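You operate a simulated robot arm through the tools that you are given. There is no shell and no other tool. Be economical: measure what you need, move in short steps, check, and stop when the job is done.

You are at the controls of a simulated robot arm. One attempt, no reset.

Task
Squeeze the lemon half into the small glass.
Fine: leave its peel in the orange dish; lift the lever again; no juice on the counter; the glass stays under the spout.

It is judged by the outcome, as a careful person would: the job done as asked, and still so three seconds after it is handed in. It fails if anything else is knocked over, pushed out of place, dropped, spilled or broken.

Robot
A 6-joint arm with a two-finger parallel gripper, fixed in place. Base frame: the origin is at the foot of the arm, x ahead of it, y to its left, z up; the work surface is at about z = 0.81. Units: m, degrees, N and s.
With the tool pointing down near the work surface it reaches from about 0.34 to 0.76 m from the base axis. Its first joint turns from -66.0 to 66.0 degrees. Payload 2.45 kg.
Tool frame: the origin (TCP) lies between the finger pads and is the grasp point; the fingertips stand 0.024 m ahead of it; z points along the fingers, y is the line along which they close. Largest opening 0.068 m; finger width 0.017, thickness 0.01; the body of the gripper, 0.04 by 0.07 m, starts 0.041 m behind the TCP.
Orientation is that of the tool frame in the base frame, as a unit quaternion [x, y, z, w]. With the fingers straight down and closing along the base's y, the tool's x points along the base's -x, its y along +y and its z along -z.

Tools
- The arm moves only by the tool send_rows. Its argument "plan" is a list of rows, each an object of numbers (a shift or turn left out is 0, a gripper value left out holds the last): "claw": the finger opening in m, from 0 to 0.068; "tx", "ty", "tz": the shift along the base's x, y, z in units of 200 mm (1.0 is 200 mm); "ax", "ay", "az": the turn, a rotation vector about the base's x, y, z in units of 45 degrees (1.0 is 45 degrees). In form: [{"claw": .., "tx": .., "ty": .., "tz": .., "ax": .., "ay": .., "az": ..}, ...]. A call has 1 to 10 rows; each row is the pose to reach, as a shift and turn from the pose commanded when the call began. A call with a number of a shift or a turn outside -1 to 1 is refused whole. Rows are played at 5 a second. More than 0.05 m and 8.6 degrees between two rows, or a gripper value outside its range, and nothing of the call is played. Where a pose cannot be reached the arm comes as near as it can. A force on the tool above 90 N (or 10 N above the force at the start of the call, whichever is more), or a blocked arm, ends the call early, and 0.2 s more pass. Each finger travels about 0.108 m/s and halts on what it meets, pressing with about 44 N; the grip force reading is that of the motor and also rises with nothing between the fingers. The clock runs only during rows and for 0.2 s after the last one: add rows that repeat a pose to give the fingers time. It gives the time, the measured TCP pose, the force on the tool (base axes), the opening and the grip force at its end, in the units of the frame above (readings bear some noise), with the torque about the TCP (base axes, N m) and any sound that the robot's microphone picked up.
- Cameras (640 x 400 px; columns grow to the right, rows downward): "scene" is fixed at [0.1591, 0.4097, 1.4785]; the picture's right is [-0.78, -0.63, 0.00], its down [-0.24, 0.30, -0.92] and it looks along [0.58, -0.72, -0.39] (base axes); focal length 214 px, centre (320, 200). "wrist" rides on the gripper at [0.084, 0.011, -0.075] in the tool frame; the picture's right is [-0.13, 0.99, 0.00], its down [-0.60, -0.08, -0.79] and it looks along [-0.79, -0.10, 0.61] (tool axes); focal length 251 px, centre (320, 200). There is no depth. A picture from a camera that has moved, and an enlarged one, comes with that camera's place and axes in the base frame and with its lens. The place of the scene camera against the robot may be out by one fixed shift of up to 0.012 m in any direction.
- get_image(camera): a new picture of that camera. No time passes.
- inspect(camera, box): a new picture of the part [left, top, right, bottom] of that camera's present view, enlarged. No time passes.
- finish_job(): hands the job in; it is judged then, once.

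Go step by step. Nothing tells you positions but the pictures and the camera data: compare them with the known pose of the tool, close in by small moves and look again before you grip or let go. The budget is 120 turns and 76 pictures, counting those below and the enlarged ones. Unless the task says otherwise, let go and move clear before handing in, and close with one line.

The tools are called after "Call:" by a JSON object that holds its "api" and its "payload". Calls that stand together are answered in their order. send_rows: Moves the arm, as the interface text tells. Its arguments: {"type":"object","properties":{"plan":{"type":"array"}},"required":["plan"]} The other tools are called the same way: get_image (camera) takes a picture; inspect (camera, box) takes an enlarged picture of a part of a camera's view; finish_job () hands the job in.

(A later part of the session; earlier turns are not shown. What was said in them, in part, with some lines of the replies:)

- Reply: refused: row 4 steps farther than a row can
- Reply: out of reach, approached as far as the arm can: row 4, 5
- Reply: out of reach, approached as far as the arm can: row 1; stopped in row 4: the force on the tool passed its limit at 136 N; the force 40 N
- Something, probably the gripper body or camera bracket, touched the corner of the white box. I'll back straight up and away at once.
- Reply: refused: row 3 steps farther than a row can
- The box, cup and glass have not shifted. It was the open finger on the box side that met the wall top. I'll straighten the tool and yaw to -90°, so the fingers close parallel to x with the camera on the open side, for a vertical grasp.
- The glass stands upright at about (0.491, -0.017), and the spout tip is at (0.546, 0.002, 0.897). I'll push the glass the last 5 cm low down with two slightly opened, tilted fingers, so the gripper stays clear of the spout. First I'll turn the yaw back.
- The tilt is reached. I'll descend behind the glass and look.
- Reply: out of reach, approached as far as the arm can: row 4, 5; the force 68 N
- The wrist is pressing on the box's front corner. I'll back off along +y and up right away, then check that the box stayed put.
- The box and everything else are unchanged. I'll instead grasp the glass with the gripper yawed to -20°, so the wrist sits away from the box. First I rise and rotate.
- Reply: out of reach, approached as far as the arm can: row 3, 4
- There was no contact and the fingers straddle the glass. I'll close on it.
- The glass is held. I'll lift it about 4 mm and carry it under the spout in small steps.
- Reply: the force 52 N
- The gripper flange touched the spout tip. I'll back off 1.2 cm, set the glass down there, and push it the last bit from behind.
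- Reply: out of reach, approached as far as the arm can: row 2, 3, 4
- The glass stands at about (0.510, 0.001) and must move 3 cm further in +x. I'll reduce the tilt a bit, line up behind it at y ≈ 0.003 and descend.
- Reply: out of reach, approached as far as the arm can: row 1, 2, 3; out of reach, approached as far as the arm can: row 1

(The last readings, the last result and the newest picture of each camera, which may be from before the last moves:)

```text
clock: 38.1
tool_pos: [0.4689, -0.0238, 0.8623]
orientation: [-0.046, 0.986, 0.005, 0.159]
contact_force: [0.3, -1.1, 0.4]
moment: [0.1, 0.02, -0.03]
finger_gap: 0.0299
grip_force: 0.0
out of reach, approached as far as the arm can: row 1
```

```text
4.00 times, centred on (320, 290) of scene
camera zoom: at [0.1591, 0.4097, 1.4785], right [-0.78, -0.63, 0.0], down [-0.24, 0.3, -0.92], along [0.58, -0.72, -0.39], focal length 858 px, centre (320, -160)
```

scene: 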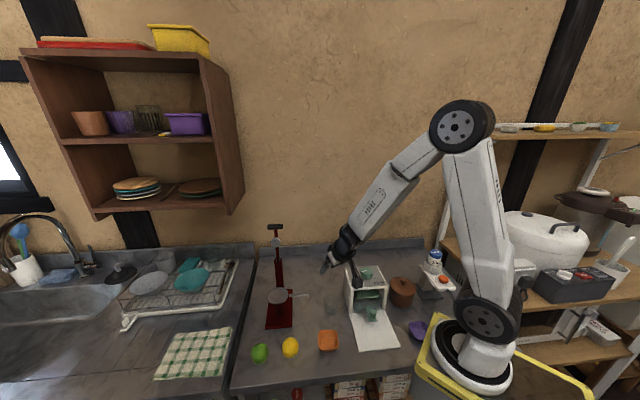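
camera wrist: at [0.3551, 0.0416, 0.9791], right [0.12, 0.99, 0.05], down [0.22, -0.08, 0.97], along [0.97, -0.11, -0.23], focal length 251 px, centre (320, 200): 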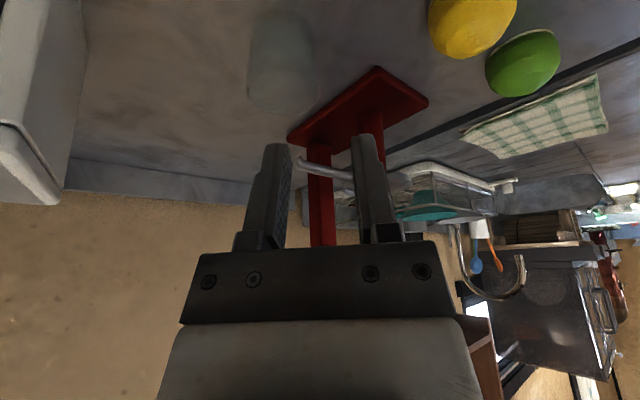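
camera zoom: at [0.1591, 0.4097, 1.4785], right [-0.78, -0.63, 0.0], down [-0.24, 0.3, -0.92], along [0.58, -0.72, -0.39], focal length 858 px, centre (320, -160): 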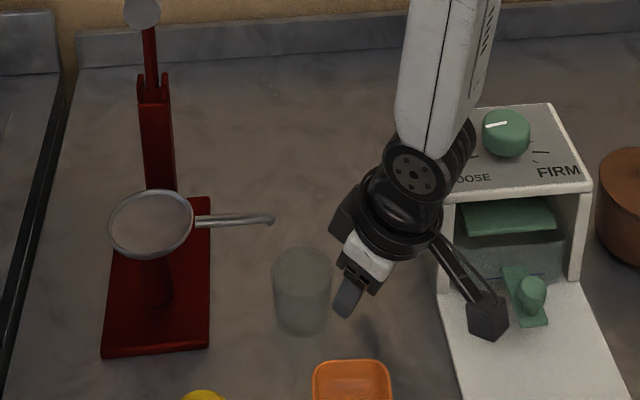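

Call:
{"api": "send_rows", "payload": {"plan": [{"tx": -0.05, "tz": 0.1, "ay": 0.06, "claw": 0.022}, {"tx": -0.05, "ty": 0.07, "tz": 0.1, "ay": 0.08, "az": -0.05}, {"tx": -0.05, "ty": 0.13, "tz": 0.1, "ay": 0.08, "az": -0.1}, {"tx": -0.05, "ty": 0.13, "tz": 0.1, "ay": 0.08, "az": -0.1}]}}

```text
clock: 39.1
tool_pos: [0.4586, -0.0006, 0.882]
orientation: [0.039, 0.991, -0.004, 0.129]
contact_force: [0.7, 0.2, -0.6]
moment: [-0.03, 0.0, 0.03]
finger_gap: 0.0219
grip_force: 0.1
```

The pose is reached behind the glass. I'll descend and verify.

Call:
{"api": "send_rows", "payload": {"plan": [{"ty": 0.012, "tz": -0.1}, {"ty": 0.012, "tz": -0.19}, {"ty": 0.012, "tz": -0.19}]}}

Call:
{"api": "inspect", "payload": {"camera": "scene", "box": [270, 240, 370, 340]}}

```text
clock: 39.9
tool_pos: [0.4575, 0.0014, 0.8445]
orientation: [0.038, 0.991, -0.004, 0.128]
contact_force: [-0.1, 1.1, 0.0]
moment: [-0.01, 0.01, 0.02]
finger_gap: 0.0221
grip_force: 0.0
```

```text
4.00 times, centred on (320, 290) of scene
camera zoom: at [0.1591, 0.4097, 1.4785], right [-0.78, -0.63, 0.0], down [-0.24, 0.3, -0.92], along [0.58, -0.72, -0.39], focal length 858 px, centre (320, -160)
```

zoom: 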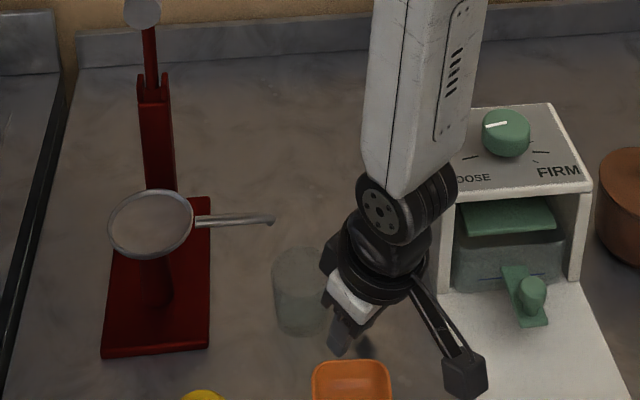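

Call:
{"api": "send_rows", "payload": {"plan": [{"tx": 0.04}, {"tx": 0.08, "ty": 0.003}, {"tx": 0.11, "ty": 0.006}, {"tx": 0.14, "ty": 0.009}, {"tx": 0.17, "ty": 0.012}, {"tx": 0.17, "ty": 0.012}]}}

Call:
{"api": "inspect", "payload": {"camera": "scene", "box": [270, 240, 370, 340]}}

Call:
{"api": "get_image", "payload": {"camera": "wrist"}}

```text
clock: 41.3
tool_pos: [0.4908, 0.0044, 0.8431]
orientation: [0.039, 0.991, -0.006, 0.128]
contact_force: [0.3, -0.1, -0.1]
moment: [-0.03, -0.02, -0.04]
finger_gap: 0.0225
grip_force: 0.1
```

```text
4.00 times, centred on (320, 290) of scene
camera zoom: at [0.1591, 0.4097, 1.4785], right [-0.78, -0.63, 0.0], down [-0.24, 0.3, -0.92], along [0.58, -0.72, -0.39], focal length 858 px, centre (320, -160)
```

zoom: 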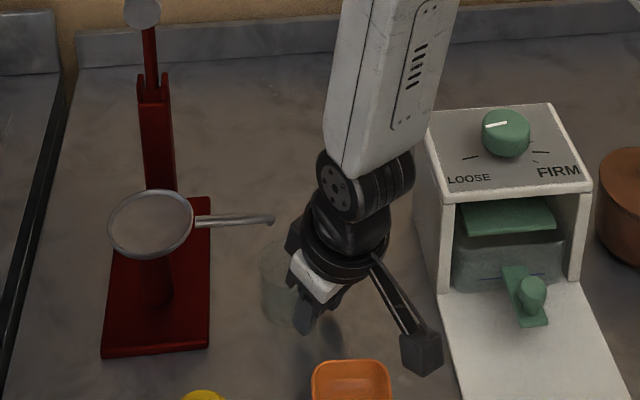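

```text
33 pictures are left
camera wrist: at [0.3923, 0.0225, 0.8965], right [0.2, 0.98, 0.03], down [0.37, -0.11, 0.92], along [0.9, -0.17, -0.39], focal length 251 px, centre (320, 200)
```

wrist: 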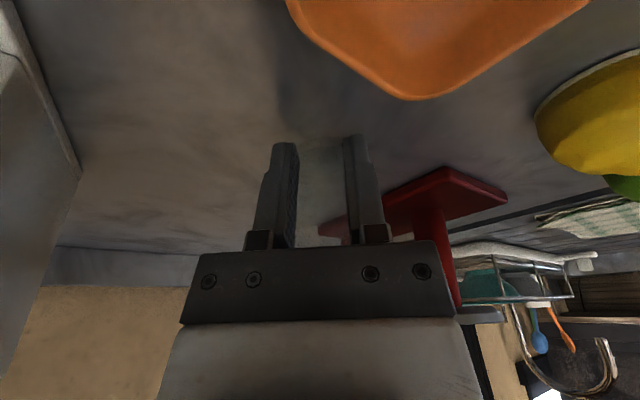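

Call:
{"api": "send_rows", "payload": {"plan": [{"tx": 0.02}, {"tx": 0.04}, {"tx": 0.06}, {"tx": 0.06}]}}

Call:
{"api": "inspect", "payload": {"camera": "scene", "box": [270, 240, 370, 340]}}

```text
clock: 42.3
tool_pos: [0.5039, 0.0035, 0.845]
orientation: [0.038, 0.991, -0.004, 0.128]
contact_force: [0.1, 1.3, -0.1]
moment: [0.02, 0.04, 0.03]
finger_gap: 0.0224
grip_force: 0.3
```

```text
4.00 times, centred on (320, 290) of scene
camera zoom: at [0.1591, 0.4097, 1.4785], right [-0.78, -0.63, 0.0], down [-0.24, 0.3, -0.92], along [0.58, -0.72, -0.39], focal length 858 px, centre (320, -160)
```

zoom: 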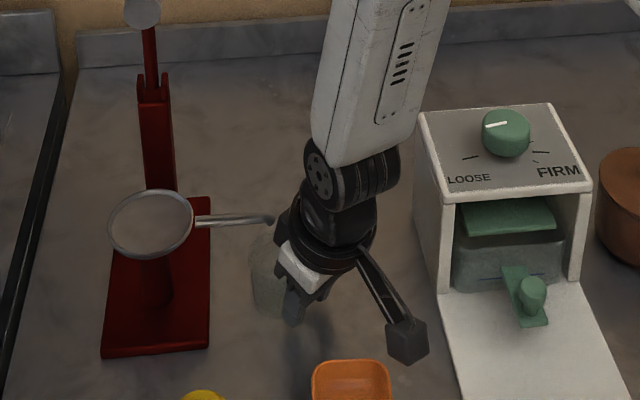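

No contact with the spout. I'll back away and look at the glass under the spout from the earlier vantage point.

Call:
{"api": "send_rows", "payload": {"plan": [{"tx": -0.1}, {"tx": -0.2}, {"tx": -0.25, "tz": 0.2}, {"tx": -0.27, "tz": 0.4, "ay": 0.1}, {"tx": -0.3, "tz": 0.6, "ay": 0.26}, {"tx": -0.3, "tz": 0.8, "ay": 0.32}, {"tx": -0.3, "tz": 0.85, "ay": 0.32}, {"tx": -0.3, "tz": 0.85, "ay": 0.32}]}}

Call:
{"api": "inspect", "payload": {"camera": "wrist", "box": [230, 40, 410, 200]}}

Call:
{"api": "inspect", "payload": {"camera": "scene", "box": [270, 240, 370, 340]}}

```text
clock: 44.1
tool_pos: [0.4446, 0.003, 1.0154]
orientation: [0.038, 0.999, -0.01, 0.003]
contact_force: [0.5, -0.7, -0.4]
moment: [-0.02, -0.01, -0.02]
finger_gap: 0.0221
grip_force: 0.1
out of reach, approached as far as the arm can: row 4
```

```text
2.50 times, centred on (320, 120) of wrist
camera zoom: at [0.3615, 0.0225, 1.0904], right [0.2, 0.98, -0.02], down [0.59, -0.11, 0.8], along [0.78, -0.18, -0.6], focal length 629 px, centre (320, 400)
```

zoom: 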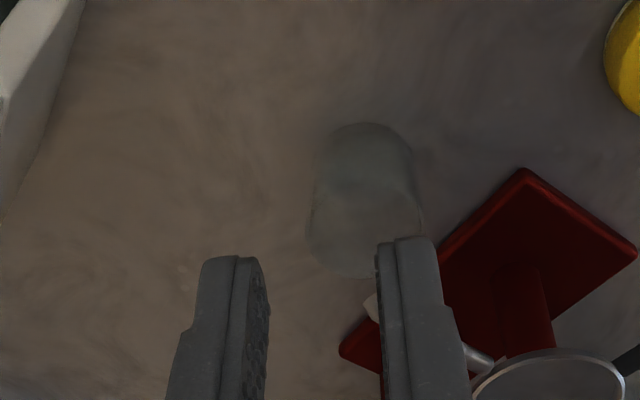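

```text
4.00 times, centred on (320, 290) of scene
camera zoom: at [0.1591, 0.4097, 1.4785], right [-0.78, -0.63, 0.0], down [-0.24, 0.3, -0.92], along [0.58, -0.72, -0.39], focal length 858 px, centre (320, -160)
```

zoom: 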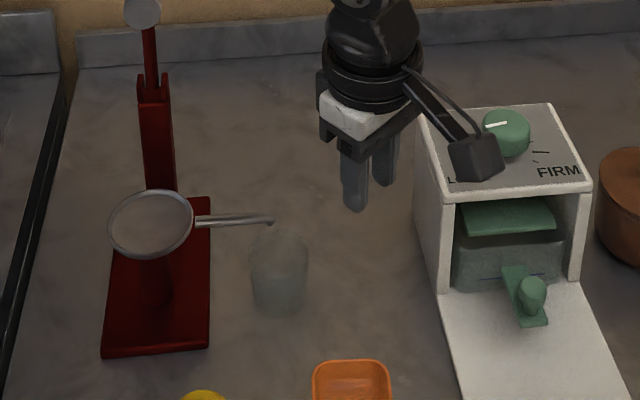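

Call:
{"api": "inspect", "payload": {"camera": "scene", "box": [294, 280, 334, 325]}}

```text
8.89 times, centred on (314, 302) of scene
camera zoom: at [0.1591, 0.4097, 1.4785], right [-0.78, -0.63, 0.0], down [-0.24, 0.3, -0.92], along [0.58, -0.72, -0.39], focal length 1906 px, centre (373, -711)
```

zoom: 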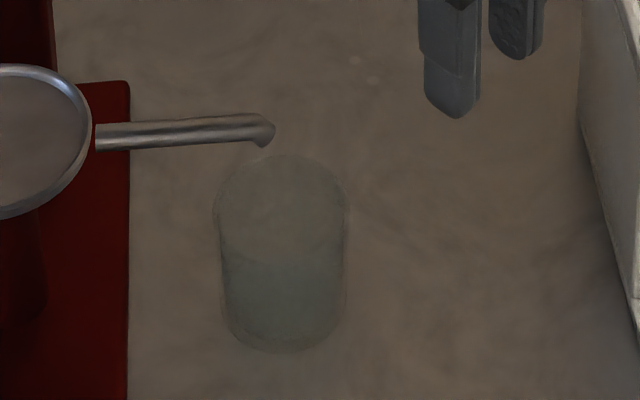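

The glass is now under the down-turned spout outlet, about 1 cm off centre at most. Next is the lemon: I'll move over for a good view of it.

Call:
{"api": "send_rows", "payload": {"plan": [{"ty": 0.2, "claw": 0.068}, {"ty": 0.4}, {"ty": 0.6}, {"ty": 0.6}]}}

Call:
{"api": "get_image", "payload": {"camera": "wrist"}}

```text
clock: 45.1
tool_pos: [0.4448, 0.1249, 1.0158]
orientation: [0.039, 0.999, -0.009, 0.004]
contact_force: [0.0, 1.5, 0.7]
moment: [0.0, 0.0, -0.04]
finger_gap: 0.068
grip_force: 0.0
```

```text
28 pictures are left
camera wrist: at [0.3613, 0.1435, 1.0908], right [0.21, 0.98, -0.02], down [0.59, -0.11, 0.8], along [0.78, -0.18, -0.6], focal length 251 px, centre (320, 200)
```

wrist: 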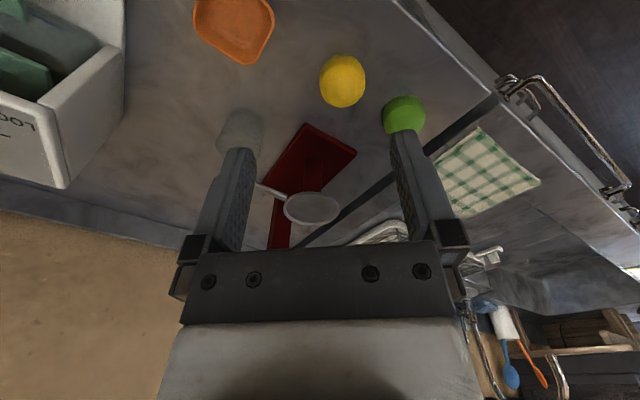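

The lemon half is at about (0.499, 0.132) and the cup centre at about (0.603, 0.079), rim z ≈ 0.917. I'll go over the lemon and descend partway to confirm.

Call:
{"api": "send_rows", "payload": {"plan": [{"tx": 0.14, "ty": 0.02}, {"tx": 0.27, "ty": 0.038}, {"tx": 0.27, "ty": 0.038, "tz": -0.2}, {"tx": 0.27, "ty": 0.038, "tz": -0.4}, {"tx": 0.27, "ty": 0.038, "tz": -0.55}, {"tx": 0.27, "ty": 0.038, "tz": -0.55}]}}

Call:
{"api": "get_image", "payload": {"camera": "wrist"}}

```text
clock: 46.5
tool_pos: [0.4983, 0.1311, 0.9043]
orientation: [0.038, 0.999, -0.011, 0.004]
contact_force: [0.5, -0.2, 0.6]
moment: [0.03, 0.02, 0.0]
finger_gap: 0.0682
grip_force: 0.0
```

```text
27 pictures are left
camera wrist: at [0.4151, 0.1511, 0.98], right [0.2, 0.98, -0.02], down [0.59, -0.11, 0.8], along [0.78, -0.17, -0.6], focal length 251 px, centre (320, 200)
```

wrist: 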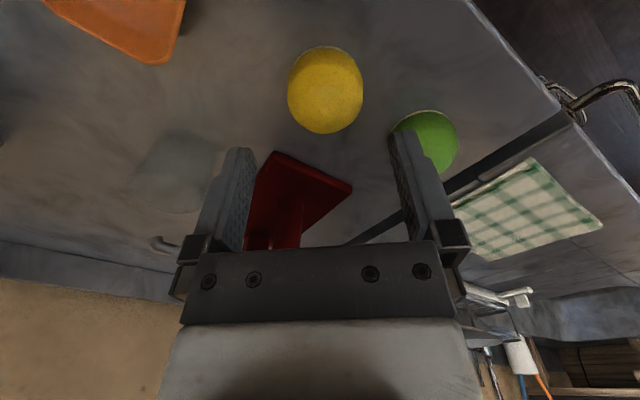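

Call:
{"api": "send_rows", "payload": {"plan": [{"ty": 0.012, "tz": -0.15}, {"ty": 0.012, "tz": -0.28}, {"ty": 0.012, "tz": -0.28}, {"ty": 0.012, "tz": -0.28, "claw": 0.05}, {"ty": 0.012, "tz": -0.28, "claw": 0.04}, {"ty": 0.012, "tz": -0.28, "claw": 0.04}, {"ty": 0.012, "tz": -0.28, "claw": 0.04}]}}

Call:
{"api": "inspect", "payload": {"camera": "scene", "box": [240, 250, 340, 370]}}

```text
clock: 48.1
tool_pos: [0.4986, 0.1321, 0.8503]
orientation: [0.038, 0.999, -0.009, 0.004]
contact_force: [-0.1, -0.2, -0.1]
moment: [0.04, -0.03, 0.02]
finger_gap: 0.0473
grip_force: 44.1
```

```text
3.33 times, centred on (290, 310) of scene
camera zoom: at [0.1591, 0.4097, 1.4785], right [-0.78, -0.63, 0.0], down [-0.24, 0.3, -0.92], along [0.58, -0.72, -0.39], focal length 715 px, centre (420, -167)
```

zoom: 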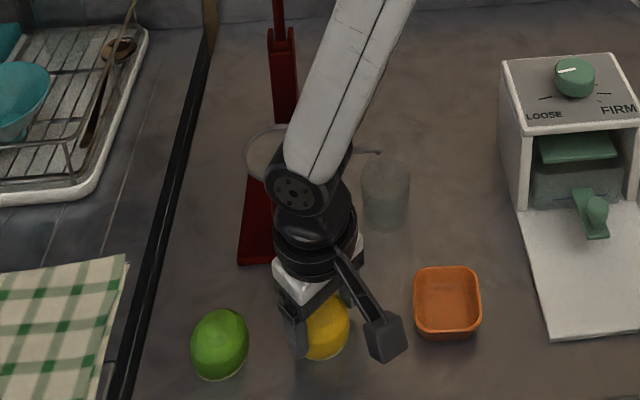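

The lemon is held. I'll lift it and carry it above the cup.

Call:
{"api": "send_rows", "payload": {"plan": [{"tz": 0.2}, {"tz": 0.4}, {"tz": 0.6}, {"tz": 0.75}, {"tz": 0.75, "tx": 0.2, "ty": -0.1}, {"tz": 0.75, "tx": 0.4, "ty": -0.2}, {"tz": 0.75, "tx": 0.52, "ty": -0.265}, {"tz": 0.75, "tx": 0.52, "ty": -0.265}]}}

Call:
{"api": "get_image", "payload": {"camera": "wrist"}}

Call:
{"api": "inspect", "payload": {"camera": "scene", "box": [240, 210, 340, 330]}}

```text
clock: 49.9
tool_pos: [0.6025, 0.0779, 1.0]
orientation: [0.039, 0.999, -0.01, 0.003]
contact_force: [0.1, -0.4, -0.3]
moment: [0.01, 0.02, 0.01]
finger_gap: 0.0471
grip_force: 43.7
```

```text
25 pictures are left
camera wrist: at [0.519, 0.0976, 1.0756], right [0.2, 0.98, -0.02], down [0.59, -0.11, 0.8], along [0.78, -0.17, -0.6], focal length 251 px, centre (320, 200)
```

wrist: 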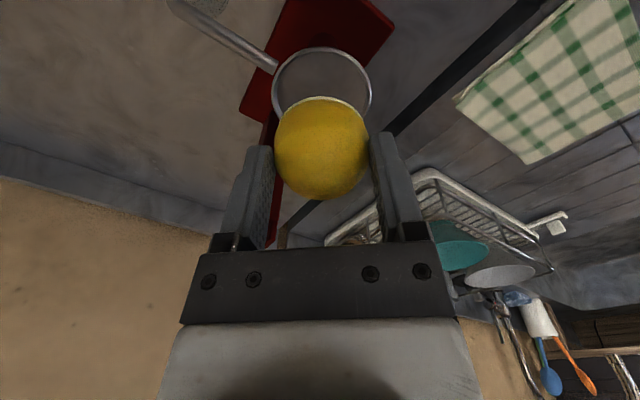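

```text
3.33 times, centred on (290, 270) of scene
camera zoom: at [0.1592, 0.4097, 1.4785], right [-0.78, -0.63, 0.0], down [-0.24, 0.3, -0.92], along [0.58, -0.72, -0.39], focal length 715 px, centre (420, -33)
```

zoom: 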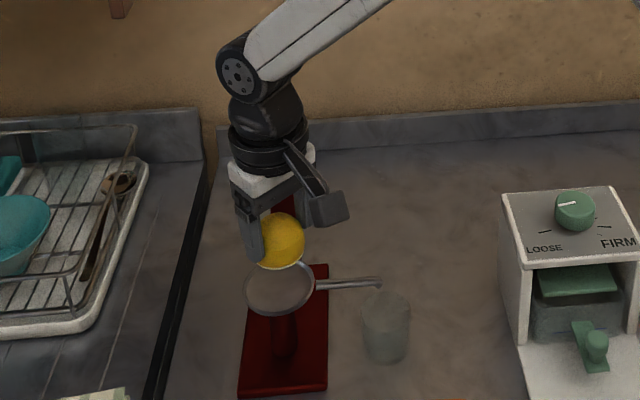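

The lemon is over the cup with centres matching within a few millimetres. I'll lower it into the cup slowly.

Call:
{"api": "send_rows", "payload": {"plan": [{"tz": -0.1, "tx": 0.005, "ty": 0.005}, {"tz": -0.17, "tx": 0.005, "ty": 0.005}, {"tz": -0.21, "tx": 0.005, "ty": 0.005}, {"tz": -0.25, "tx": 0.005, "ty": 0.005}, {"tz": -0.25, "tx": 0.005, "ty": 0.005}]}}

Call:
{"api": "inspect", "payload": {"camera": "scene", "box": [255, 265, 325, 325]}}

Call:
{"api": "get_image", "payload": {"camera": "wrist"}}

```text
clock: 51.1
tool_pos: [0.6047, 0.0803, 0.9477]
orientation: [0.038, 0.999, -0.01, 0.003]
contact_force: [0.2, -0.5, -0.3]
moment: [0.0, 0.0, 0.04]
finger_gap: 0.0473
grip_force: 44.1
```

```text
6.67 times, centred on (290, 295) of scene
camera zoom: at [0.1591, 0.4097, 1.4785], right [-0.78, -0.63, 0.0], down [-0.24, 0.3, -0.92], along [0.58, -0.72, -0.39], focal length 1430 px, centre (520, -433)
```

zoom: 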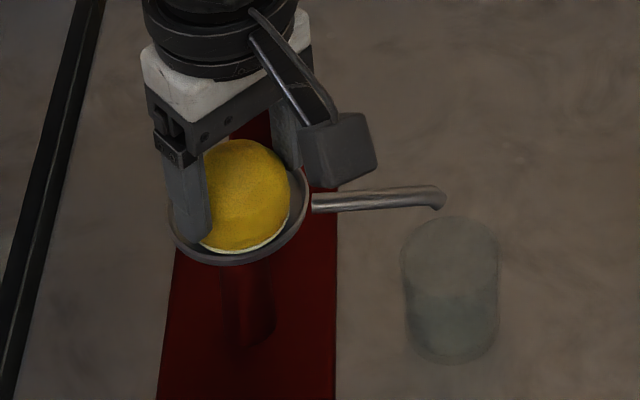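

```text
22 pictures are left
camera wrist: at [0.5209, 0.0996, 1.0243], right [0.2, 0.98, -0.02], down [0.59, -0.11, 0.8], along [0.78, -0.17, -0.6], focal length 251 px, centre (320, 200)
```

wrist: 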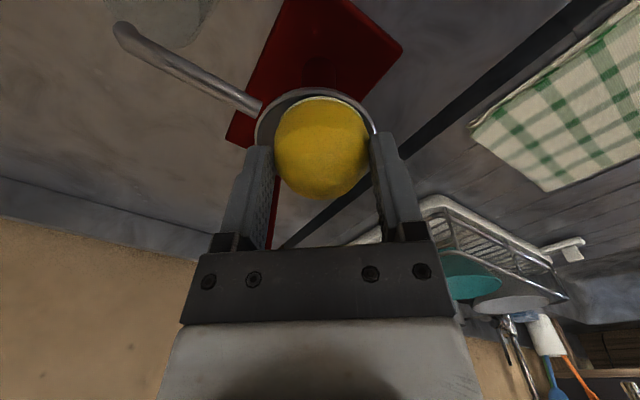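

It is centred, with no contact yet. I'll lower a little more in small steps, watching the force.

Call:
{"api": "send_rows", "payload": {"plan": [{"tz": -0.02}, {"tz": -0.03}, {"tz": -0.03}]}}

```text
clock: 51.9
tool_pos: [0.6064, 0.081, 0.9463]
orientation: [0.038, 0.999, -0.01, 0.008]
contact_force: [-1.4, -9.9, 36.8]
moment: [-0.14, 0.65, 0.12]
finger_gap: 0.0476
grip_force: 43.5
```

There is light contact at TCP z ≈ 0.946, so the lemon has touched down in the cup. I'll unload a little, open just slightly and look.

Call:
{"api": "send_rows", "payload": {"plan": [{"tz": 0.025, "claw": 0.047}, {"tz": 0.025, "claw": 0.05}, {"tz": 0.025, "claw": 0.054}, {"tz": 0.025, "claw": 0.054}, {"tz": 0.08, "claw": 0.054}, {"tz": 0.25, "claw": 0.056}, {"tz": 0.45, "claw": 0.06}, {"tz": 0.45, "claw": 0.068}]}}

Call:
{"api": "get_image", "payload": {"camera": "wrist"}}

Call:
{"api": "inspect", "payload": {"camera": "scene", "box": [255, 265, 325, 325]}}

```text
clock: 53.7
tool_pos: [0.6019, 0.0813, 1.0311]
orientation: [0.038, 0.999, -0.009, 0.003]
contact_force: [-0.4, -0.4, -0.3]
moment: [0.03, 0.0, -0.01]
finger_gap: 0.0682
grip_force: 0.0
```

```text
21 pictures are left
camera wrist: at [0.5202, 0.0999, 1.1078], right [0.2, 0.98, -0.02], down [0.59, -0.11, 0.8], along [0.78, -0.17, -0.6], focal length 251 px, centre (320, 200)
```

wrist: 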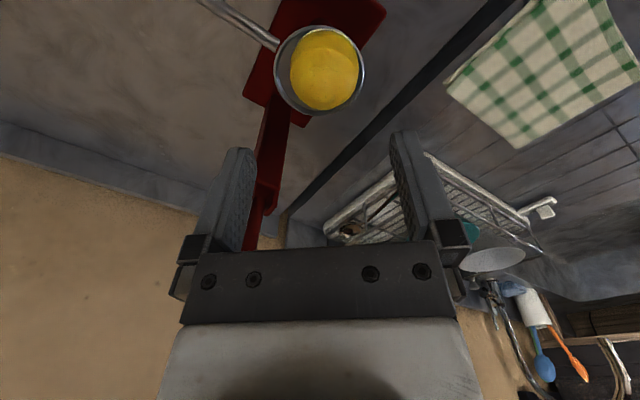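

```text
6.67 times, centred on (290, 295) of scene
camera zoom: at [0.1591, 0.4097, 1.4785], right [-0.78, -0.63, 0.0], down [-0.24, 0.3, -0.92], along [0.58, -0.72, -0.39], focal length 1430 px, centre (520, -433)
```

zoom: 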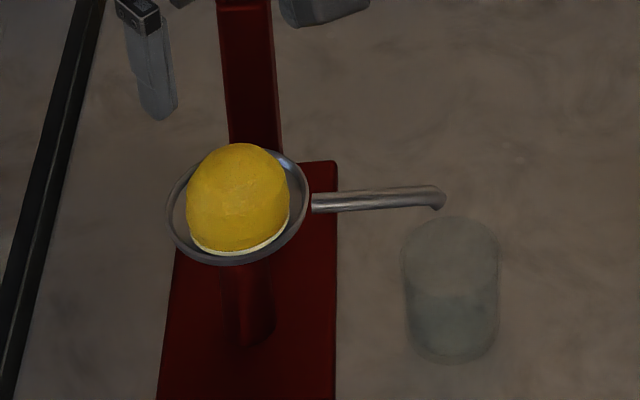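

The lemon half sits flat in the cup. Next is the lever: I'll rise and look at its handle from above.

Call:
{"api": "send_rows", "payload": {"plan": [{"tx": -0.15, "tz": 0.1}, {"tx": -0.3, "tz": 0.25}, {"tx": -0.4, "tz": 0.45, "az": -0.1}, {"tx": -0.45, "tz": 0.65, "az": -0.25}, {"tx": -0.45, "tz": 0.85, "az": -0.4}, {"tx": -0.45, "tz": 1.0, "az": -0.5}, {"tx": -0.45, "tz": 1.0, "az": -0.5}]}}

Call:
{"api": "get_image", "payload": {"camera": "wrist"}}

```text
clock: 55.3
tool_pos: [0.5124, 0.081, 1.2325]
orientation: [0.233, 0.972, -0.01, 0.001]
contact_force: [-0.2, -0.7, -0.8]
moment: [0.0, 0.0, 0.03]
finger_gap: 0.0682
grip_force: 0.1
```

```text
19 pictures are left
camera wrist: at [0.4429, 0.1303, 1.3086], right [0.56, 0.82, -0.02], down [0.51, -0.33, 0.8], along [0.65, -0.46, -0.6], focal length 251 px, centre (320, 200)
```

wrist: 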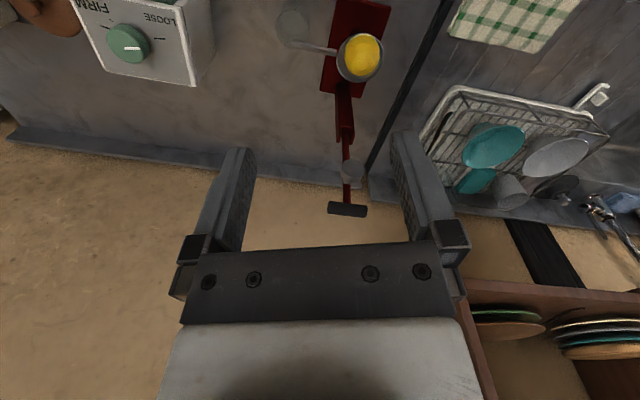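

I now have the whole press: the T-handle is at about (0.692, -0.001, 1.112) and the pivot near (0.684, 0.008, 0.975). The lever swings toward (-0.7, 0.7). I'll yaw to +45° above the handle so the fingers can cage one half of the bar, front and back.

Call:
{"api": "send_rows", "payload": {"plan": [{"az": 0.18}, {"az": 0.36}, {"az": 0.54}, {"az": 0.72}, {"az": 0.9}, {"az": 0.9}]}}

Call:
{"api": "send_rows", "payload": {"plan": [{"az": 0.17, "tx": 0.2, "ty": -0.1}, {"az": 0.34, "tx": 0.4, "ty": -0.2}, {"az": 0.51, "tx": 0.6, "ty": -0.3}, {"az": 0.68, "tx": 0.75, "ty": -0.4}, {"az": 0.7, "tx": 0.845, "ty": -0.465, "claw": 0.034}, {"az": 0.7, "tx": 0.845, "ty": -0.465, "claw": 0.034}]}}

Call:
{"api": "get_image", "payload": {"camera": "wrist"}}

Call:
{"api": "inspect", "payload": {"camera": "scene", "box": [230, 150, 350, 270]}}

```text
clock: 56.7
tool_pos: [0.5136, 0.0807, 1.2322]
orientation: [-0.119, 0.993, -0.01, 0.005]
contact_force: [0.4, -1.0, 0.2]
moment: [-0.02, -0.01, 0.01]
finger_gap: 0.0683
grip_force: 0.1
```

```text
clock: 58.1
tool_pos: [0.6826, -0.0091, 1.2339]
orientation: [-0.384, 0.923, -0.007, 0.007]
contact_force: [-0.7, -0.3, 0.0]
moment: [-0.02, -0.02, -0.02]
finger_gap: 0.0341
grip_force: 0.1
```

```text
18 pictures are left
camera wrist: at [0.6134, -0.0607, 1.3092], right [-0.61, 0.79, -0.02], down [0.47, 0.38, 0.8], along [0.64, 0.48, -0.6], focal length 251 px, centre (320, 200)
```

wrist: 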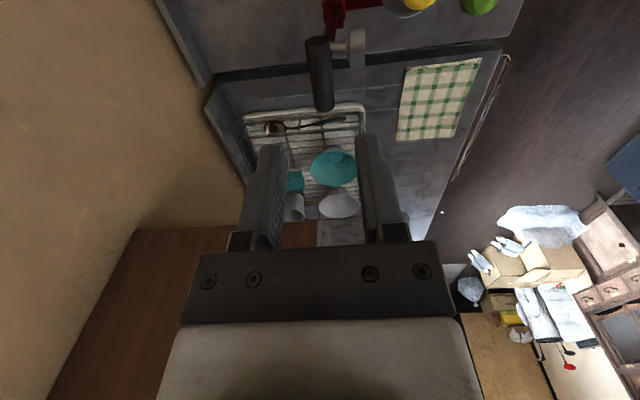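

```text
3.33 times, centred on (290, 210) of scene
camera zoom: at [0.1592, 0.4097, 1.4785], right [-0.78, -0.63, 0.0], down [-0.24, 0.3, -0.92], along [0.58, -0.72, -0.39], focal length 715 px, centre (420, 167)
```

zoom: 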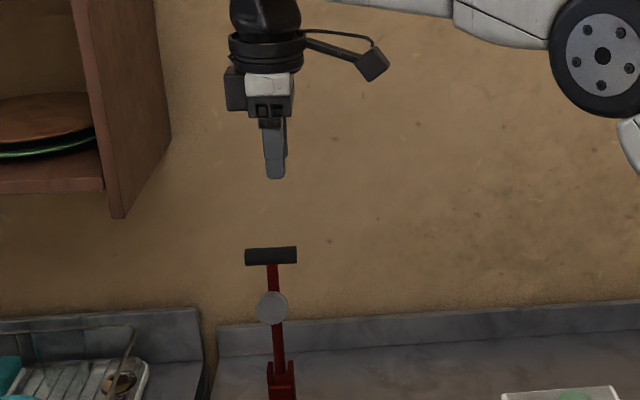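

The bar is centred at (0.695, -0.001, 1.112) and aligned with the fingers. I'll descend around its near half.

Call:
{"api": "send_rows", "payload": {"plan": [{"tx": 0.01, "ty": -0.01, "tz": -0.2}, {"tx": 0.01, "ty": -0.01, "tz": -0.4}, {"tx": 0.01, "ty": -0.01, "tz": -0.57}, {"tx": 0.01, "ty": -0.01, "tz": -0.57}]}}

Call:
{"api": "inspect", "payload": {"camera": "scene", "box": [240, 200, 320, 260]}}

```text
clock: 59.1
tool_pos: [0.6849, -0.0123, 1.1205]
orientation: [-0.384, 0.923, -0.008, 0.006]
contact_force: [0.2, 0.4, 1.0]
moment: [-0.01, 0.0, 0.01]
finger_gap: 0.0342
grip_force: 0.0
```

```text
6.67 times, centred on (280, 230) of scene
camera zoom: at [0.1591, 0.4097, 1.4785], right [-0.78, -0.63, 0.0], down [-0.24, 0.3, -0.92], along [0.58, -0.72, -0.39], focal length 1430 px, centre (587, 0)
```

zoom: 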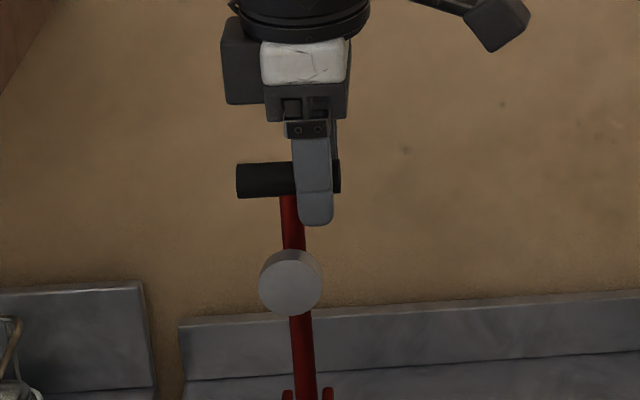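

The finger covers the right half of the bar. I'll shift 2 mm further off the shaft, close to a loose cage and swing the lever forward about 20°.

Call:
{"api": "send_rows", "payload": {"plan": [{"tx": -0.01, "ty": -0.01, "claw": 0.026}, {"tx": -0.01, "ty": -0.01, "claw": 0.026}, {"tx": -0.05, "ty": 0.03}, {"tx": -0.11, "ty": 0.09}, {"tx": -0.178, "ty": 0.158, "tz": -0.02}, {"tx": -0.234, "ty": 0.214, "tz": -0.047}, {"tx": -0.234, "ty": 0.214, "tz": -0.047}]}}

Call:
{"api": "inspect", "payload": {"camera": "scene", "box": [240, 200, 320, 260]}}

```text
clock: 60.7
tool_pos: [0.6393, 0.0297, 1.1087]
orientation: [-0.383, 0.924, -0.007, 0.007]
contact_force: [-0.2, -0.2, 0.1]
moment: [-0.01, 0.0, -0.02]
finger_gap: 0.0263
grip_force: 0.0
```

```text
6.67 times, centred on (280, 230) of scene
camera zoom: at [0.1591, 0.4097, 1.4785], right [-0.78, -0.63, 0.0], down [-0.24, 0.3, -0.92], along [0.58, -0.72, -0.39], focal length 1430 px, centre (587, 0)
```

zoom: 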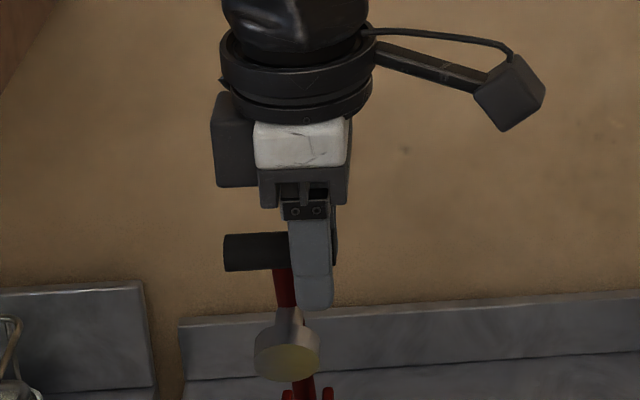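

The lever follows freely. I'll continue along the arc to about 60°.

Call:
{"api": "send_rows", "payload": {"plan": [{"tx": -0.061, "ty": 0.061, "tz": -0.042}, {"tx": -0.117, "ty": 0.117, "tz": -0.096}, {"tx": -0.162, "ty": 0.162, "tz": -0.151}, {"tx": -0.2, "ty": 0.2, "tz": -0.2135}, {"tx": -0.238, "ty": 0.238, "tz": -0.293}, {"tx": -0.238, "ty": 0.238, "tz": -0.293}]}}

Call:
{"api": "inspect", "payload": {"camera": "scene", "box": [240, 220, 340, 310]}}

```text
clock: 62.1
tool_pos: [0.5899, 0.0763, 1.0499]
orientation: [-0.384, 0.923, -0.007, 0.008]
contact_force: [0.3, 0.3, 0.1]
moment: [0.0, 0.01, -0.02]
finger_gap: 0.0258
grip_force: 0.0
```

```text
4.44 times, centred on (290, 265) of scene
camera zoom: at [0.1591, 0.4097, 1.4785], right [-0.78, -0.63, 0.0], down [-0.24, 0.3, -0.92], along [0.58, -0.72, -0.39], focal length 953 px, centre (453, -89)
```

zoom: 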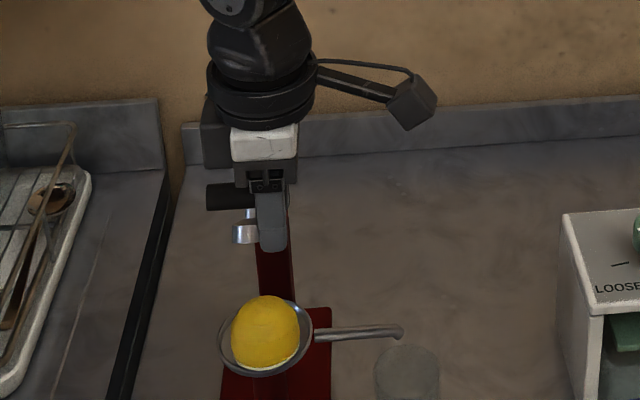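

Call:
{"api": "get_image", "payload": {"camera": "wrist"}}

```text
13 pictures are left
camera wrist: at [0.5217, 0.0259, 1.1253], right [-0.61, 0.79, -0.02], down [0.47, 0.38, 0.8], along [0.64, 0.48, -0.6], focal length 251 px, centre (320, 200)
```

wrist: 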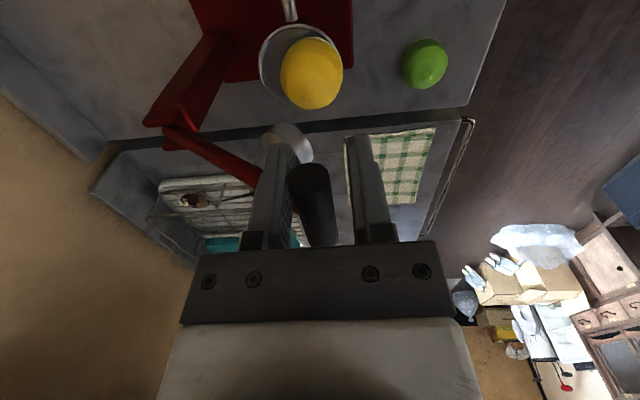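

This side view confirms the pivot at (0.685, 0.009, 0.970), handle radius 0.139 and a present angle of about 52°. I'll swing it to about 70°, then lift out and press from above with closed fingers.

Call:
{"api": "send_rows", "payload": {"plan": [{"tx": -0.026, "ty": 0.026, "tz": -0.0745}, {"tx": -0.05, "ty": 0.05, "tz": -0.165}, {"tx": -0.068, "ty": 0.068, "tz": -0.23}, {"tx": -0.068, "ty": 0.068, "tz": -0.23}]}}

Call:
{"api": "get_image", "payload": {"camera": "wrist"}}

```text
clock: 63.1
tool_pos: [0.5755, 0.0914, 1.0042]
orientation: [-0.383, 0.923, -0.008, 0.007]
contact_force: [0.2, -0.4, -0.1]
moment: [0.0, -0.01, 0.02]
finger_gap: 0.0264
grip_force: 0.1
```

```text
12 pictures are left
camera wrist: at [0.5074, 0.0398, 1.0797], right [-0.61, 0.79, -0.02], down [0.47, 0.38, 0.8], along [0.64, 0.48, -0.6], focal length 251 px, centre (320, 200)
```

wrist: 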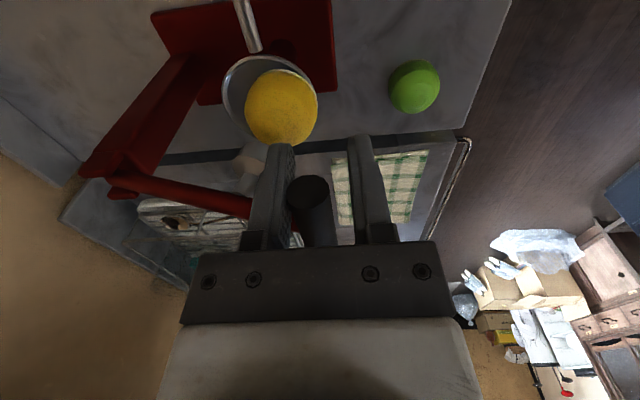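

The handle is now at about 71°. I'll open slightly, rise off it and close the fingers.

Call:
{"api": "send_rows", "payload": {"plan": [{"claw": 0.036, "tz": 0.0}, {"claw": 0.036, "tz": 0.1}, {"tz": 0.25}, {"tz": 0.4}, {"tz": 0.4, "claw": 0.0}, {"tz": 0.4, "claw": 0.0}, {"tz": 0.4, "claw": 0.0}]}}

Call:
{"api": "get_image", "payload": {"camera": "wrist"}}

```text
clock: 64.7
tool_pos: [0.577, 0.0901, 1.0855]
orientation: [-0.384, 0.923, -0.008, 0.007]
contact_force: [0.1, 0.1, -0.2]
moment: [-0.01, -0.03, 0.04]
finger_gap: 0.0002
grip_force: 23.6
```

```text
11 pictures are left
camera wrist: at [0.5088, 0.0396, 1.161], right [-0.61, 0.79, -0.02], down [0.47, 0.38, 0.8], along [0.64, 0.48, -0.6], focal length 251 px, centre (320, 200)
```

wrist: 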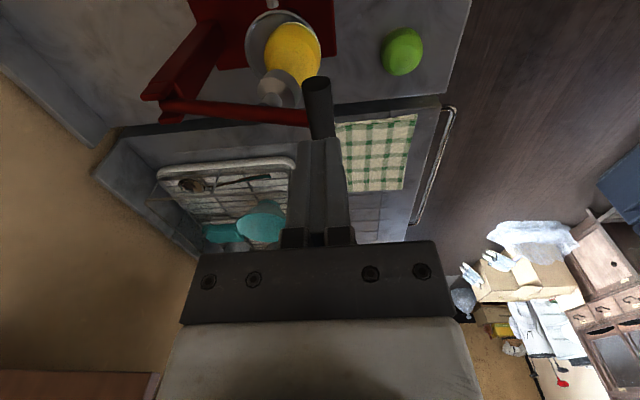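

The lever stays where I left it, at about 70°. I'll press on the middle of the handle from above, following its arc to horizontal first.

Call:
{"api": "send_rows", "payload": {"plan": [{"tx": 0.075, "ty": 0.06, "tz": 0.0}, {"tx": 0.075, "ty": 0.06, "tz": -0.12}, {"tx": 0.07, "ty": 0.068, "tz": -0.22}, {"tx": 0.056, "ty": 0.0785, "tz": -0.29}, {"tx": 0.05, "ty": 0.083, "tz": -0.35}, {"tx": 0.0485, "ty": 0.086, "tz": -0.41}, {"tx": 0.0485, "ty": 0.086, "tz": -0.41}]}}

Call:
{"api": "inspect", "payload": {"camera": "scene", "box": [250, 240, 330, 310]}}

```text
clock: 66.2
tool_pos: [0.5932, 0.1077, 1.0184]
orientation: [-0.384, 0.923, -0.01, 0.017]
contact_force: [-2.7, -0.9, 18.7]
moment: [-0.12, 0.19, -0.05]
finger_gap: 0.0
grip_force: 23.2
stopped in row 7: the force on the tool passed its limit at 102 N (the readings are from after the stop); the commanded pose is now the measured one
```

```text
5.71 times, centred on (290, 275) of scene
camera zoom: at [0.1587, 0.4096, 1.4786], right [-0.78, -0.63, 0.0], down [-0.24, 0.3, -0.92], along [0.58, -0.72, -0.39], focal length 1226 px, centre (491, -229)
```

zoom: 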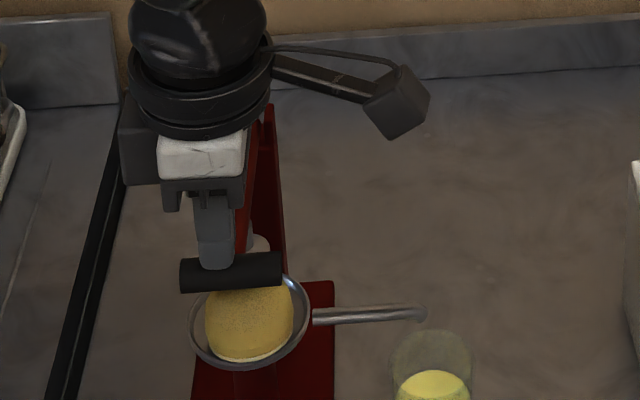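

Juice is already in the glass. The lever stopped at the force limit, so I'll continue pressing gently in small steps and hold.

Call:
{"api": "send_rows", "payload": {"plan": [{"tz": -0.03}, {"tz": -0.04}, {"tz": -0.05}, {"tz": -0.05}, {"tz": -0.05}, {"tz": -0.05}]}}

Call:
{"api": "inspect", "payload": {"camera": "scene", "box": [265, 265, 335, 330]}}

```text
clock: 66.9
tool_pos: [0.5943, 0.1099, 1.0192]
orientation: [-0.384, 0.923, -0.011, 0.022]
contact_force: [-9.0, -2.4, 20.4]
moment: [-0.13, 0.38, -0.03]
finger_gap: 0.0001
grip_force: 23.3
stopped in row 3: the force on the tool passed its limit at 92 N (the readings are from after the stop); the commanded pose is now the measured one
```

```text
6.15 times, centred on (300, 298) of scene
camera zoom: at [0.1585, 0.4096, 1.4787], right [-0.78, -0.63, 0.0], down [-0.24, 0.3, -0.92], along [0.58, -0.72, -0.39], focal length 1320 px, centre (443, -400)
```

zoom: 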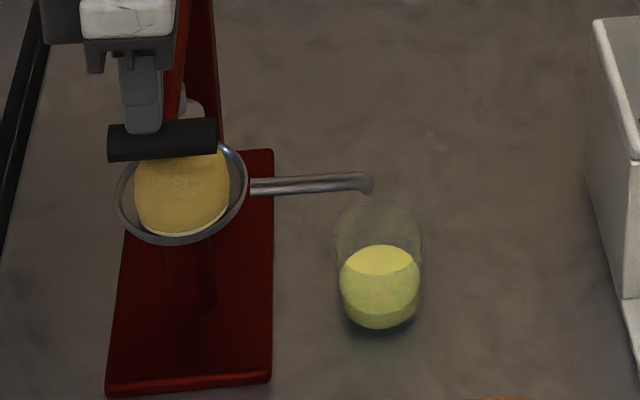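

The lever is at its stop and the lemon half is squeezed. The glass is about half full, with nothing on the counter. Now I'll rise, open and take the near half of the handle again to lift the lever.

Call:
{"api": "send_rows", "payload": {"plan": [{"tz": 0.1}, {"tz": 0.25}, {"tx": -0.0945, "ty": -0.0765, "tz": 0.25, "claw": 0.04}, {"tx": -0.0945, "ty": -0.0765, "tz": 0.25, "claw": 0.04}, {"tx": -0.0945, "ty": -0.0765, "tz": 0.05, "claw": 0.04}, {"tx": -0.0945, "ty": -0.0765, "tz": -0.14, "claw": 0.04}, {"tx": -0.0945, "ty": -0.0765, "tz": -0.14, "claw": 0.04}]}}

Call:
{"api": "get_image", "payload": {"camera": "wrist"}}

```text
clock: 68.5
tool_pos: [0.5732, 0.0951, 0.9899]
orientation: [-0.383, 0.923, -0.011, 0.022]
contact_force: [-0.1, 0.2, -0.6]
moment: [0.04, -0.02, -0.03]
finger_gap: 0.0398
grip_force: 0.0
```

```text
8 pictures are left
camera wrist: at [0.5035, 0.0423, 1.0633], right [-0.61, 0.79, -0.03], down [0.44, 0.38, 0.81], along [0.66, 0.48, -0.58], focal length 251 px, centre (320, 200)
```

wrist: 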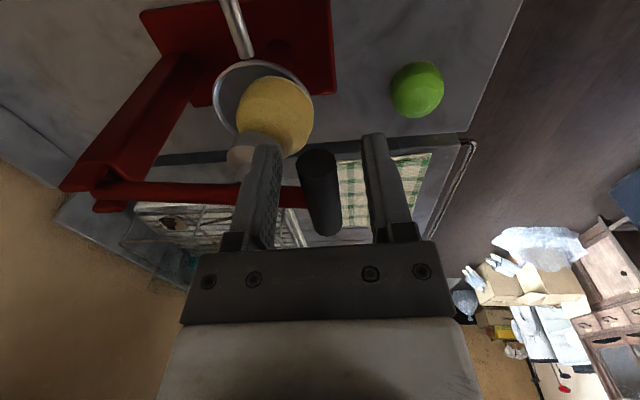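

Call:
{"api": "send_rows", "payload": {"plan": [{"claw": 0.012}, {"claw": 0.012}, {"tx": 0.0138, "ty": -0.0138, "tz": 0.1075}, {"tx": 0.043, "ty": -0.043, "tz": 0.221}, {"tx": 0.086, "ty": -0.086, "tz": 0.326}, {"tx": 0.141, "ty": -0.141, "tz": 0.419}, {"tx": 0.207, "ty": -0.207, "tz": 0.497}, {"tx": 0.207, "ty": -0.207, "tz": 0.497}]}}

```text
clock: 70.3
tool_pos: [0.6166, 0.0532, 1.0889]
orientation: [-0.384, 0.923, -0.011, 0.022]
contact_force: [-2.5, 1.5, 2.0]
moment: [0.31, -0.21, -0.01]
finger_gap: 0.0176
grip_force: 36.0
```

The handle is gripped and rising. I'll continue to upright.

Call:
{"api": "send_rows", "payload": {"plan": [{"tx": 0.074, "ty": -0.074, "tz": 0.0605}, {"tx": 0.154, "ty": -0.154, "tz": 0.102}, {"tx": 0.239, "ty": -0.239, "tz": 0.123}, {"tx": 0.315, "ty": -0.315, "tz": 0.1245}, {"tx": 0.322, "ty": -0.322, "tz": 0.124}, {"tx": 0.322, "ty": -0.322, "tz": 0.124}]}}

Call:
{"api": "inspect", "payload": {"camera": "scene", "box": [230, 200, 350, 340]}}

```text
clock: 71.7
tool_pos: [0.6823, -0.0119, 1.1124]
orientation: [-0.385, 0.923, -0.011, 0.021]
contact_force: [3.3, 5.6, 1.4]
moment: [-0.15, 0.35, -0.07]
finger_gap: 0.0175
grip_force: 35.9
```

```text
2.86 times, centred on (290, 270) of scene
camera zoom: at [0.1593, 0.4099, 1.4785], right [-0.78, -0.63, 0.0], down [-0.24, 0.3, -0.92], along [0.58, -0.72, -0.39], focal length 613 px, centre (406, 0)
```

zoom: 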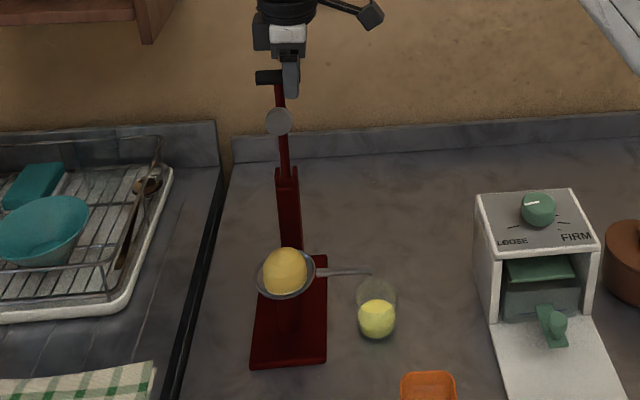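

The lever is upright again, where it started. I'll release the handle, rise and go to look at the squeezed half in the cup.

Call:
{"api": "send_rows", "payload": {"plan": [{"claw": 0.036}, {"claw": 0.04}, {"claw": 0.04, "tz": 0.15}, {"tz": 0.35}, {"tz": 0.5}, {"tz": 0.5, "tx": -0.15, "ty": 0.1, "az": -0.15}, {"tz": 0.5, "tx": -0.3, "ty": 0.2, "az": -0.3}, {"tz": 0.5, "tx": -0.45, "ty": 0.3, "az": -0.45}, {"tz": 0.5, "tx": -0.6, "ty": 0.4, "az": -0.6}, {"tz": 0.4, "tx": -0.7, "ty": 0.46, "az": -0.75}]}}

Call:
{"api": "send_rows", "payload": {"plan": [{"az": -0.17, "tz": -0.15, "claw": 0.068}, {"az": -0.34, "tz": -0.3}, {"az": -0.34, "tz": -0.45, "ay": 0.0}, {"az": -0.34, "tz": -0.45}]}}

Call:
{"api": "get_image", "payload": {"camera": "wrist"}}

```text
clock: 73.9
tool_pos: [0.542, 0.0812, 1.1916]
orientation: [-0.098, 0.995, -0.017, 0.017]
contact_force: [0.5, -0.3, -0.1]
moment: [0.0, 0.0, -0.02]
finger_gap: 0.04
grip_force: 0.0
```

```text
clock: 74.9
tool_pos: [0.5416, 0.0803, 1.1028]
orientation: [0.035, 0.999, -0.019, 0.015]
contact_force: [0.4, -0.2, 0.7]
moment: [0.0, 0.03, 0.01]
finger_gap: 0.0681
grip_force: 0.0
```

```text
6 pictures are left
camera wrist: at [0.4568, 0.1003, 1.1764], right [0.2, 0.98, -0.03], down [0.57, -0.09, 0.81], along [0.79, -0.18, -0.58], focal length 251 px, centre (320, 200)
```

wrist: 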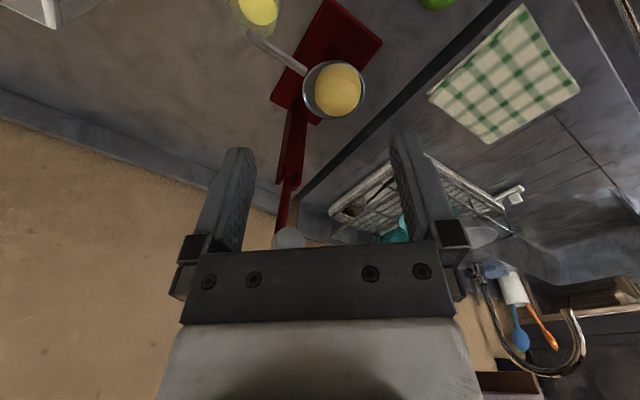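

The squeezed half sits in the cup at about (0.606, 0.081). I'll descend over it as before and grip it.

Call:
{"api": "send_rows", "payload": {"plan": [{"tx": 0.16, "ax": 0.05, "ay": 0.036}, {"tx": 0.32, "ty": 0.003, "ax": 0.05, "ay": 0.036}, {"tx": 0.32, "ty": 0.003, "tz": -0.2, "ax": 0.05, "ay": 0.036}, {"tx": 0.32, "ty": 0.003, "tz": -0.4, "ax": 0.05, "ay": 0.036}, {"tx": 0.32, "ty": 0.003, "tz": -0.6, "ax": 0.05, "ay": 0.036}, {"tx": 0.32, "ty": 0.003, "tz": -0.7, "ax": 0.05, "ay": 0.036}, {"tx": 0.32, "ty": 0.003, "tz": -0.765, "ax": 0.05, "ay": 0.036}, {"tx": 0.32, "ty": 0.003, "tz": -0.765, "ax": 0.05, "ay": 0.036}]}}

Call:
{"api": "send_rows", "payload": {"plan": [{"claw": 0.055}, {"claw": 0.042}, {"claw": 0.036}, {"claw": 0.036}, {"claw": 0.036}]}}

```text
clock: 76.7
tool_pos: [0.6047, 0.0815, 0.9492]
orientation: [0.034, 0.999, 0.002, 0.0]
contact_force: [-0.4, -0.8, 1.0]
moment: [0.01, 0.03, 0.03]
finger_gap: 0.0682
grip_force: 0.0
```

```text
clock: 77.9
tool_pos: [0.605, 0.08, 0.9501]
orientation: [0.034, 0.999, 0.001, -0.001]
contact_force: [0.4, -0.1, 0.4]
moment: [0.02, -0.01, -0.01]
finger_gap: 0.0466
grip_force: 44.2
```

The peel is gripped. I'll lift it and carry it over the orange dish.

Call:
{"api": "send_rows", "payload": {"plan": [{"tz": 0.1}, {"tz": 0.25}, {"tz": 0.4}, {"tz": 0.4, "tx": -0.18, "ty": 0.0}, {"tz": 0.4, "tx": -0.36, "ty": -0.0}, {"tz": 0.4, "tx": -0.54, "ty": -0.05}, {"tz": 0.4, "tx": -0.72, "ty": -0.1}, {"tz": 0.3, "tx": -0.88, "ty": -0.15}, {"tz": 0.3, "tx": -0.91, "ty": -0.155}, {"tz": 0.3, "tx": -0.91, "ty": -0.155}]}}

Call:
{"api": "get_image", "payload": {"camera": "wrist"}}

Call:
{"api": "inspect", "payload": {"camera": "scene", "box": [270, 270, 390, 370]}}

```text
clock: 80.1
tool_pos: [0.4223, 0.0499, 1.0111]
orientation: [0.034, 0.999, 0.0, 0.0]
contact_force: [-0.8, -0.7, -1.3]
moment: [-0.02, 0.02, 0.01]
finger_gap: 0.0465
grip_force: 44.5
```

```text
5 pictures are left
camera wrist: at [0.3393, 0.0666, 1.0864], right [0.2, 0.98, 0.0], down [0.6, -0.12, 0.79], along [0.78, -0.16, -0.61], focal length 251 px, centre (320, 200)
```

wrist: 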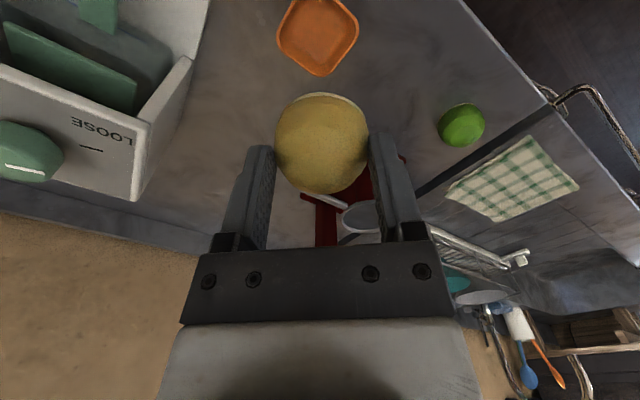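

```text
4.00 times, centred on (330, 320) of scene
camera zoom: at [0.1591, 0.4097, 1.4785], right [-0.78, -0.63, 0.0], down [-0.24, 0.3, -0.92], along [0.58, -0.72, -0.39], focal length 858 px, centre (280, -280)
```

zoom: 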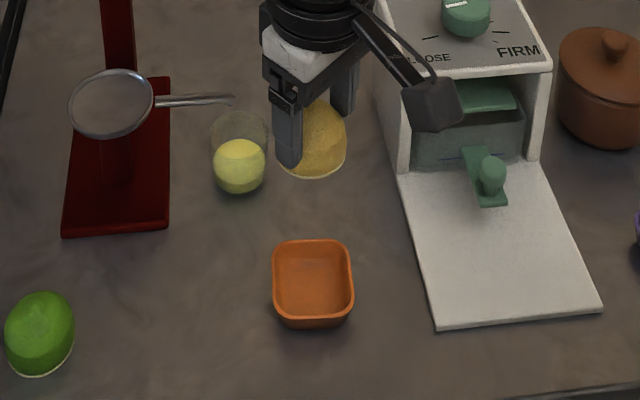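

The dish is centred at (0.422, 0.047), directly below. I'll lower the peel into it and release just enough.

Call:
{"api": "send_rows", "payload": {"plan": [{"ty": -0.013, "tz": -0.2}, {"ty": -0.013, "tz": -0.4}, {"ty": -0.013, "tz": -0.55}, {"ty": -0.013, "tz": -0.65}, {"ty": -0.013, "tz": -0.715}, {"ty": -0.013, "tz": -0.715}]}}

Call:
{"api": "inspect", "payload": {"camera": "scene", "box": [290, 290, 370, 370]}}

```text
clock: 81.5
tool_pos: [0.4234, 0.0463, 0.8673]
orientation: [0.034, 0.999, 0.001, -0.001]
contact_force: [-0.5, 0.6, -1.2]
moment: [-0.01, -0.03, 0.0]
finger_gap: 0.0465
grip_force: 44.1
```

```text
5.00 times, centred on (330, 330) of scene
camera zoom: at [0.1591, 0.4097, 1.4785], right [-0.78, -0.63, 0.0], down [-0.24, 0.3, -0.92], along [0.58, -0.72, -0.39], focal length 1072 px, centre (270, -450)
```

zoom: 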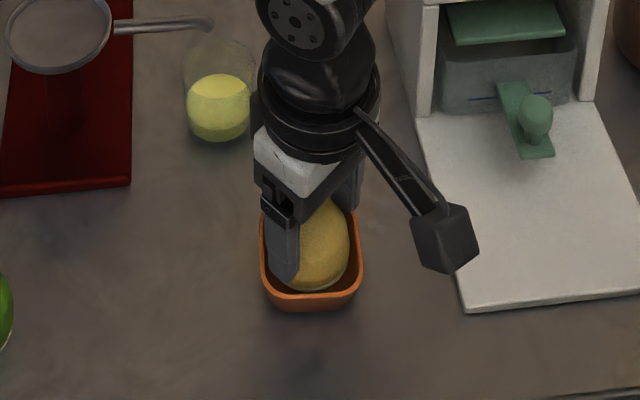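

The peel is inside the dish outline. I'll release gently and rise.

Call:
{"api": "send_rows", "payload": {"plan": [{"tz": -0.015}, {"tz": -0.015, "claw": 0.05}, {"tz": -0.015, "claw": 0.053}, {"tz": -0.015, "claw": 0.053}, {"tz": 0.1, "claw": 0.053}, {"tz": 0.3, "claw": 0.055}, {"tz": 0.5, "claw": 0.06}, {"tz": 0.7, "claw": 0.06}, {"tz": 0.8, "claw": 0.06}]}}

Call:
{"api": "inspect", "payload": {"camera": "scene", "box": [250, 210, 410, 370]}}

```text
clock: 83.5
tool_pos: [0.4224, 0.0453, 1.0256]
orientation: [0.034, 0.999, 0.001, 0.0]
contact_force: [0.8, 0.8, 0.3]
moment: [-0.01, 0.02, 0.03]
finger_gap: 0.0598
grip_force: 0.0
```

```text
2.50 times, centred on (330, 290) of scene
camera zoom: at [0.1591, 0.4097, 1.4785], right [-0.78, -0.63, 0.0], down [-0.24, 0.3, -0.92], along [0.58, -0.72, -0.39], focal length 536 px, centre (295, -25)
```

zoom: 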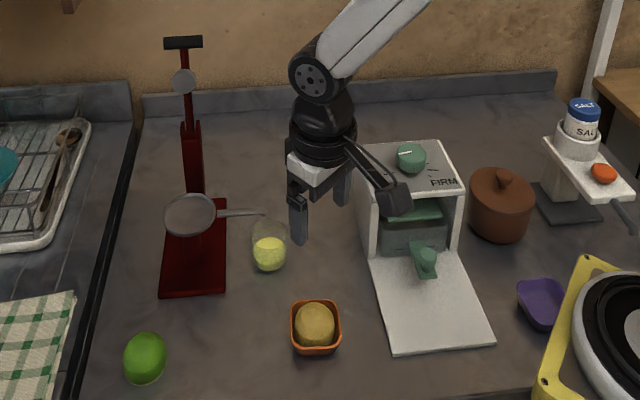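

The peel lies in the orange dish, the juice is in the glass under the spout, the lever is upright, and the counter looks clean with nothing displaced. The arm is clear, so I'll hand in.

Call:
{"api": "finish_job", "payload": {}}

```text
The job is handed in.
```

I squeezed the lemon half into the small glass, which I had moved under the spout. The peel is in the orange dish, the lever is up again, and no juice shows on the counter. Along the way the gripper brushed the white box twice and the spout once, but the pictures show none of them moved.
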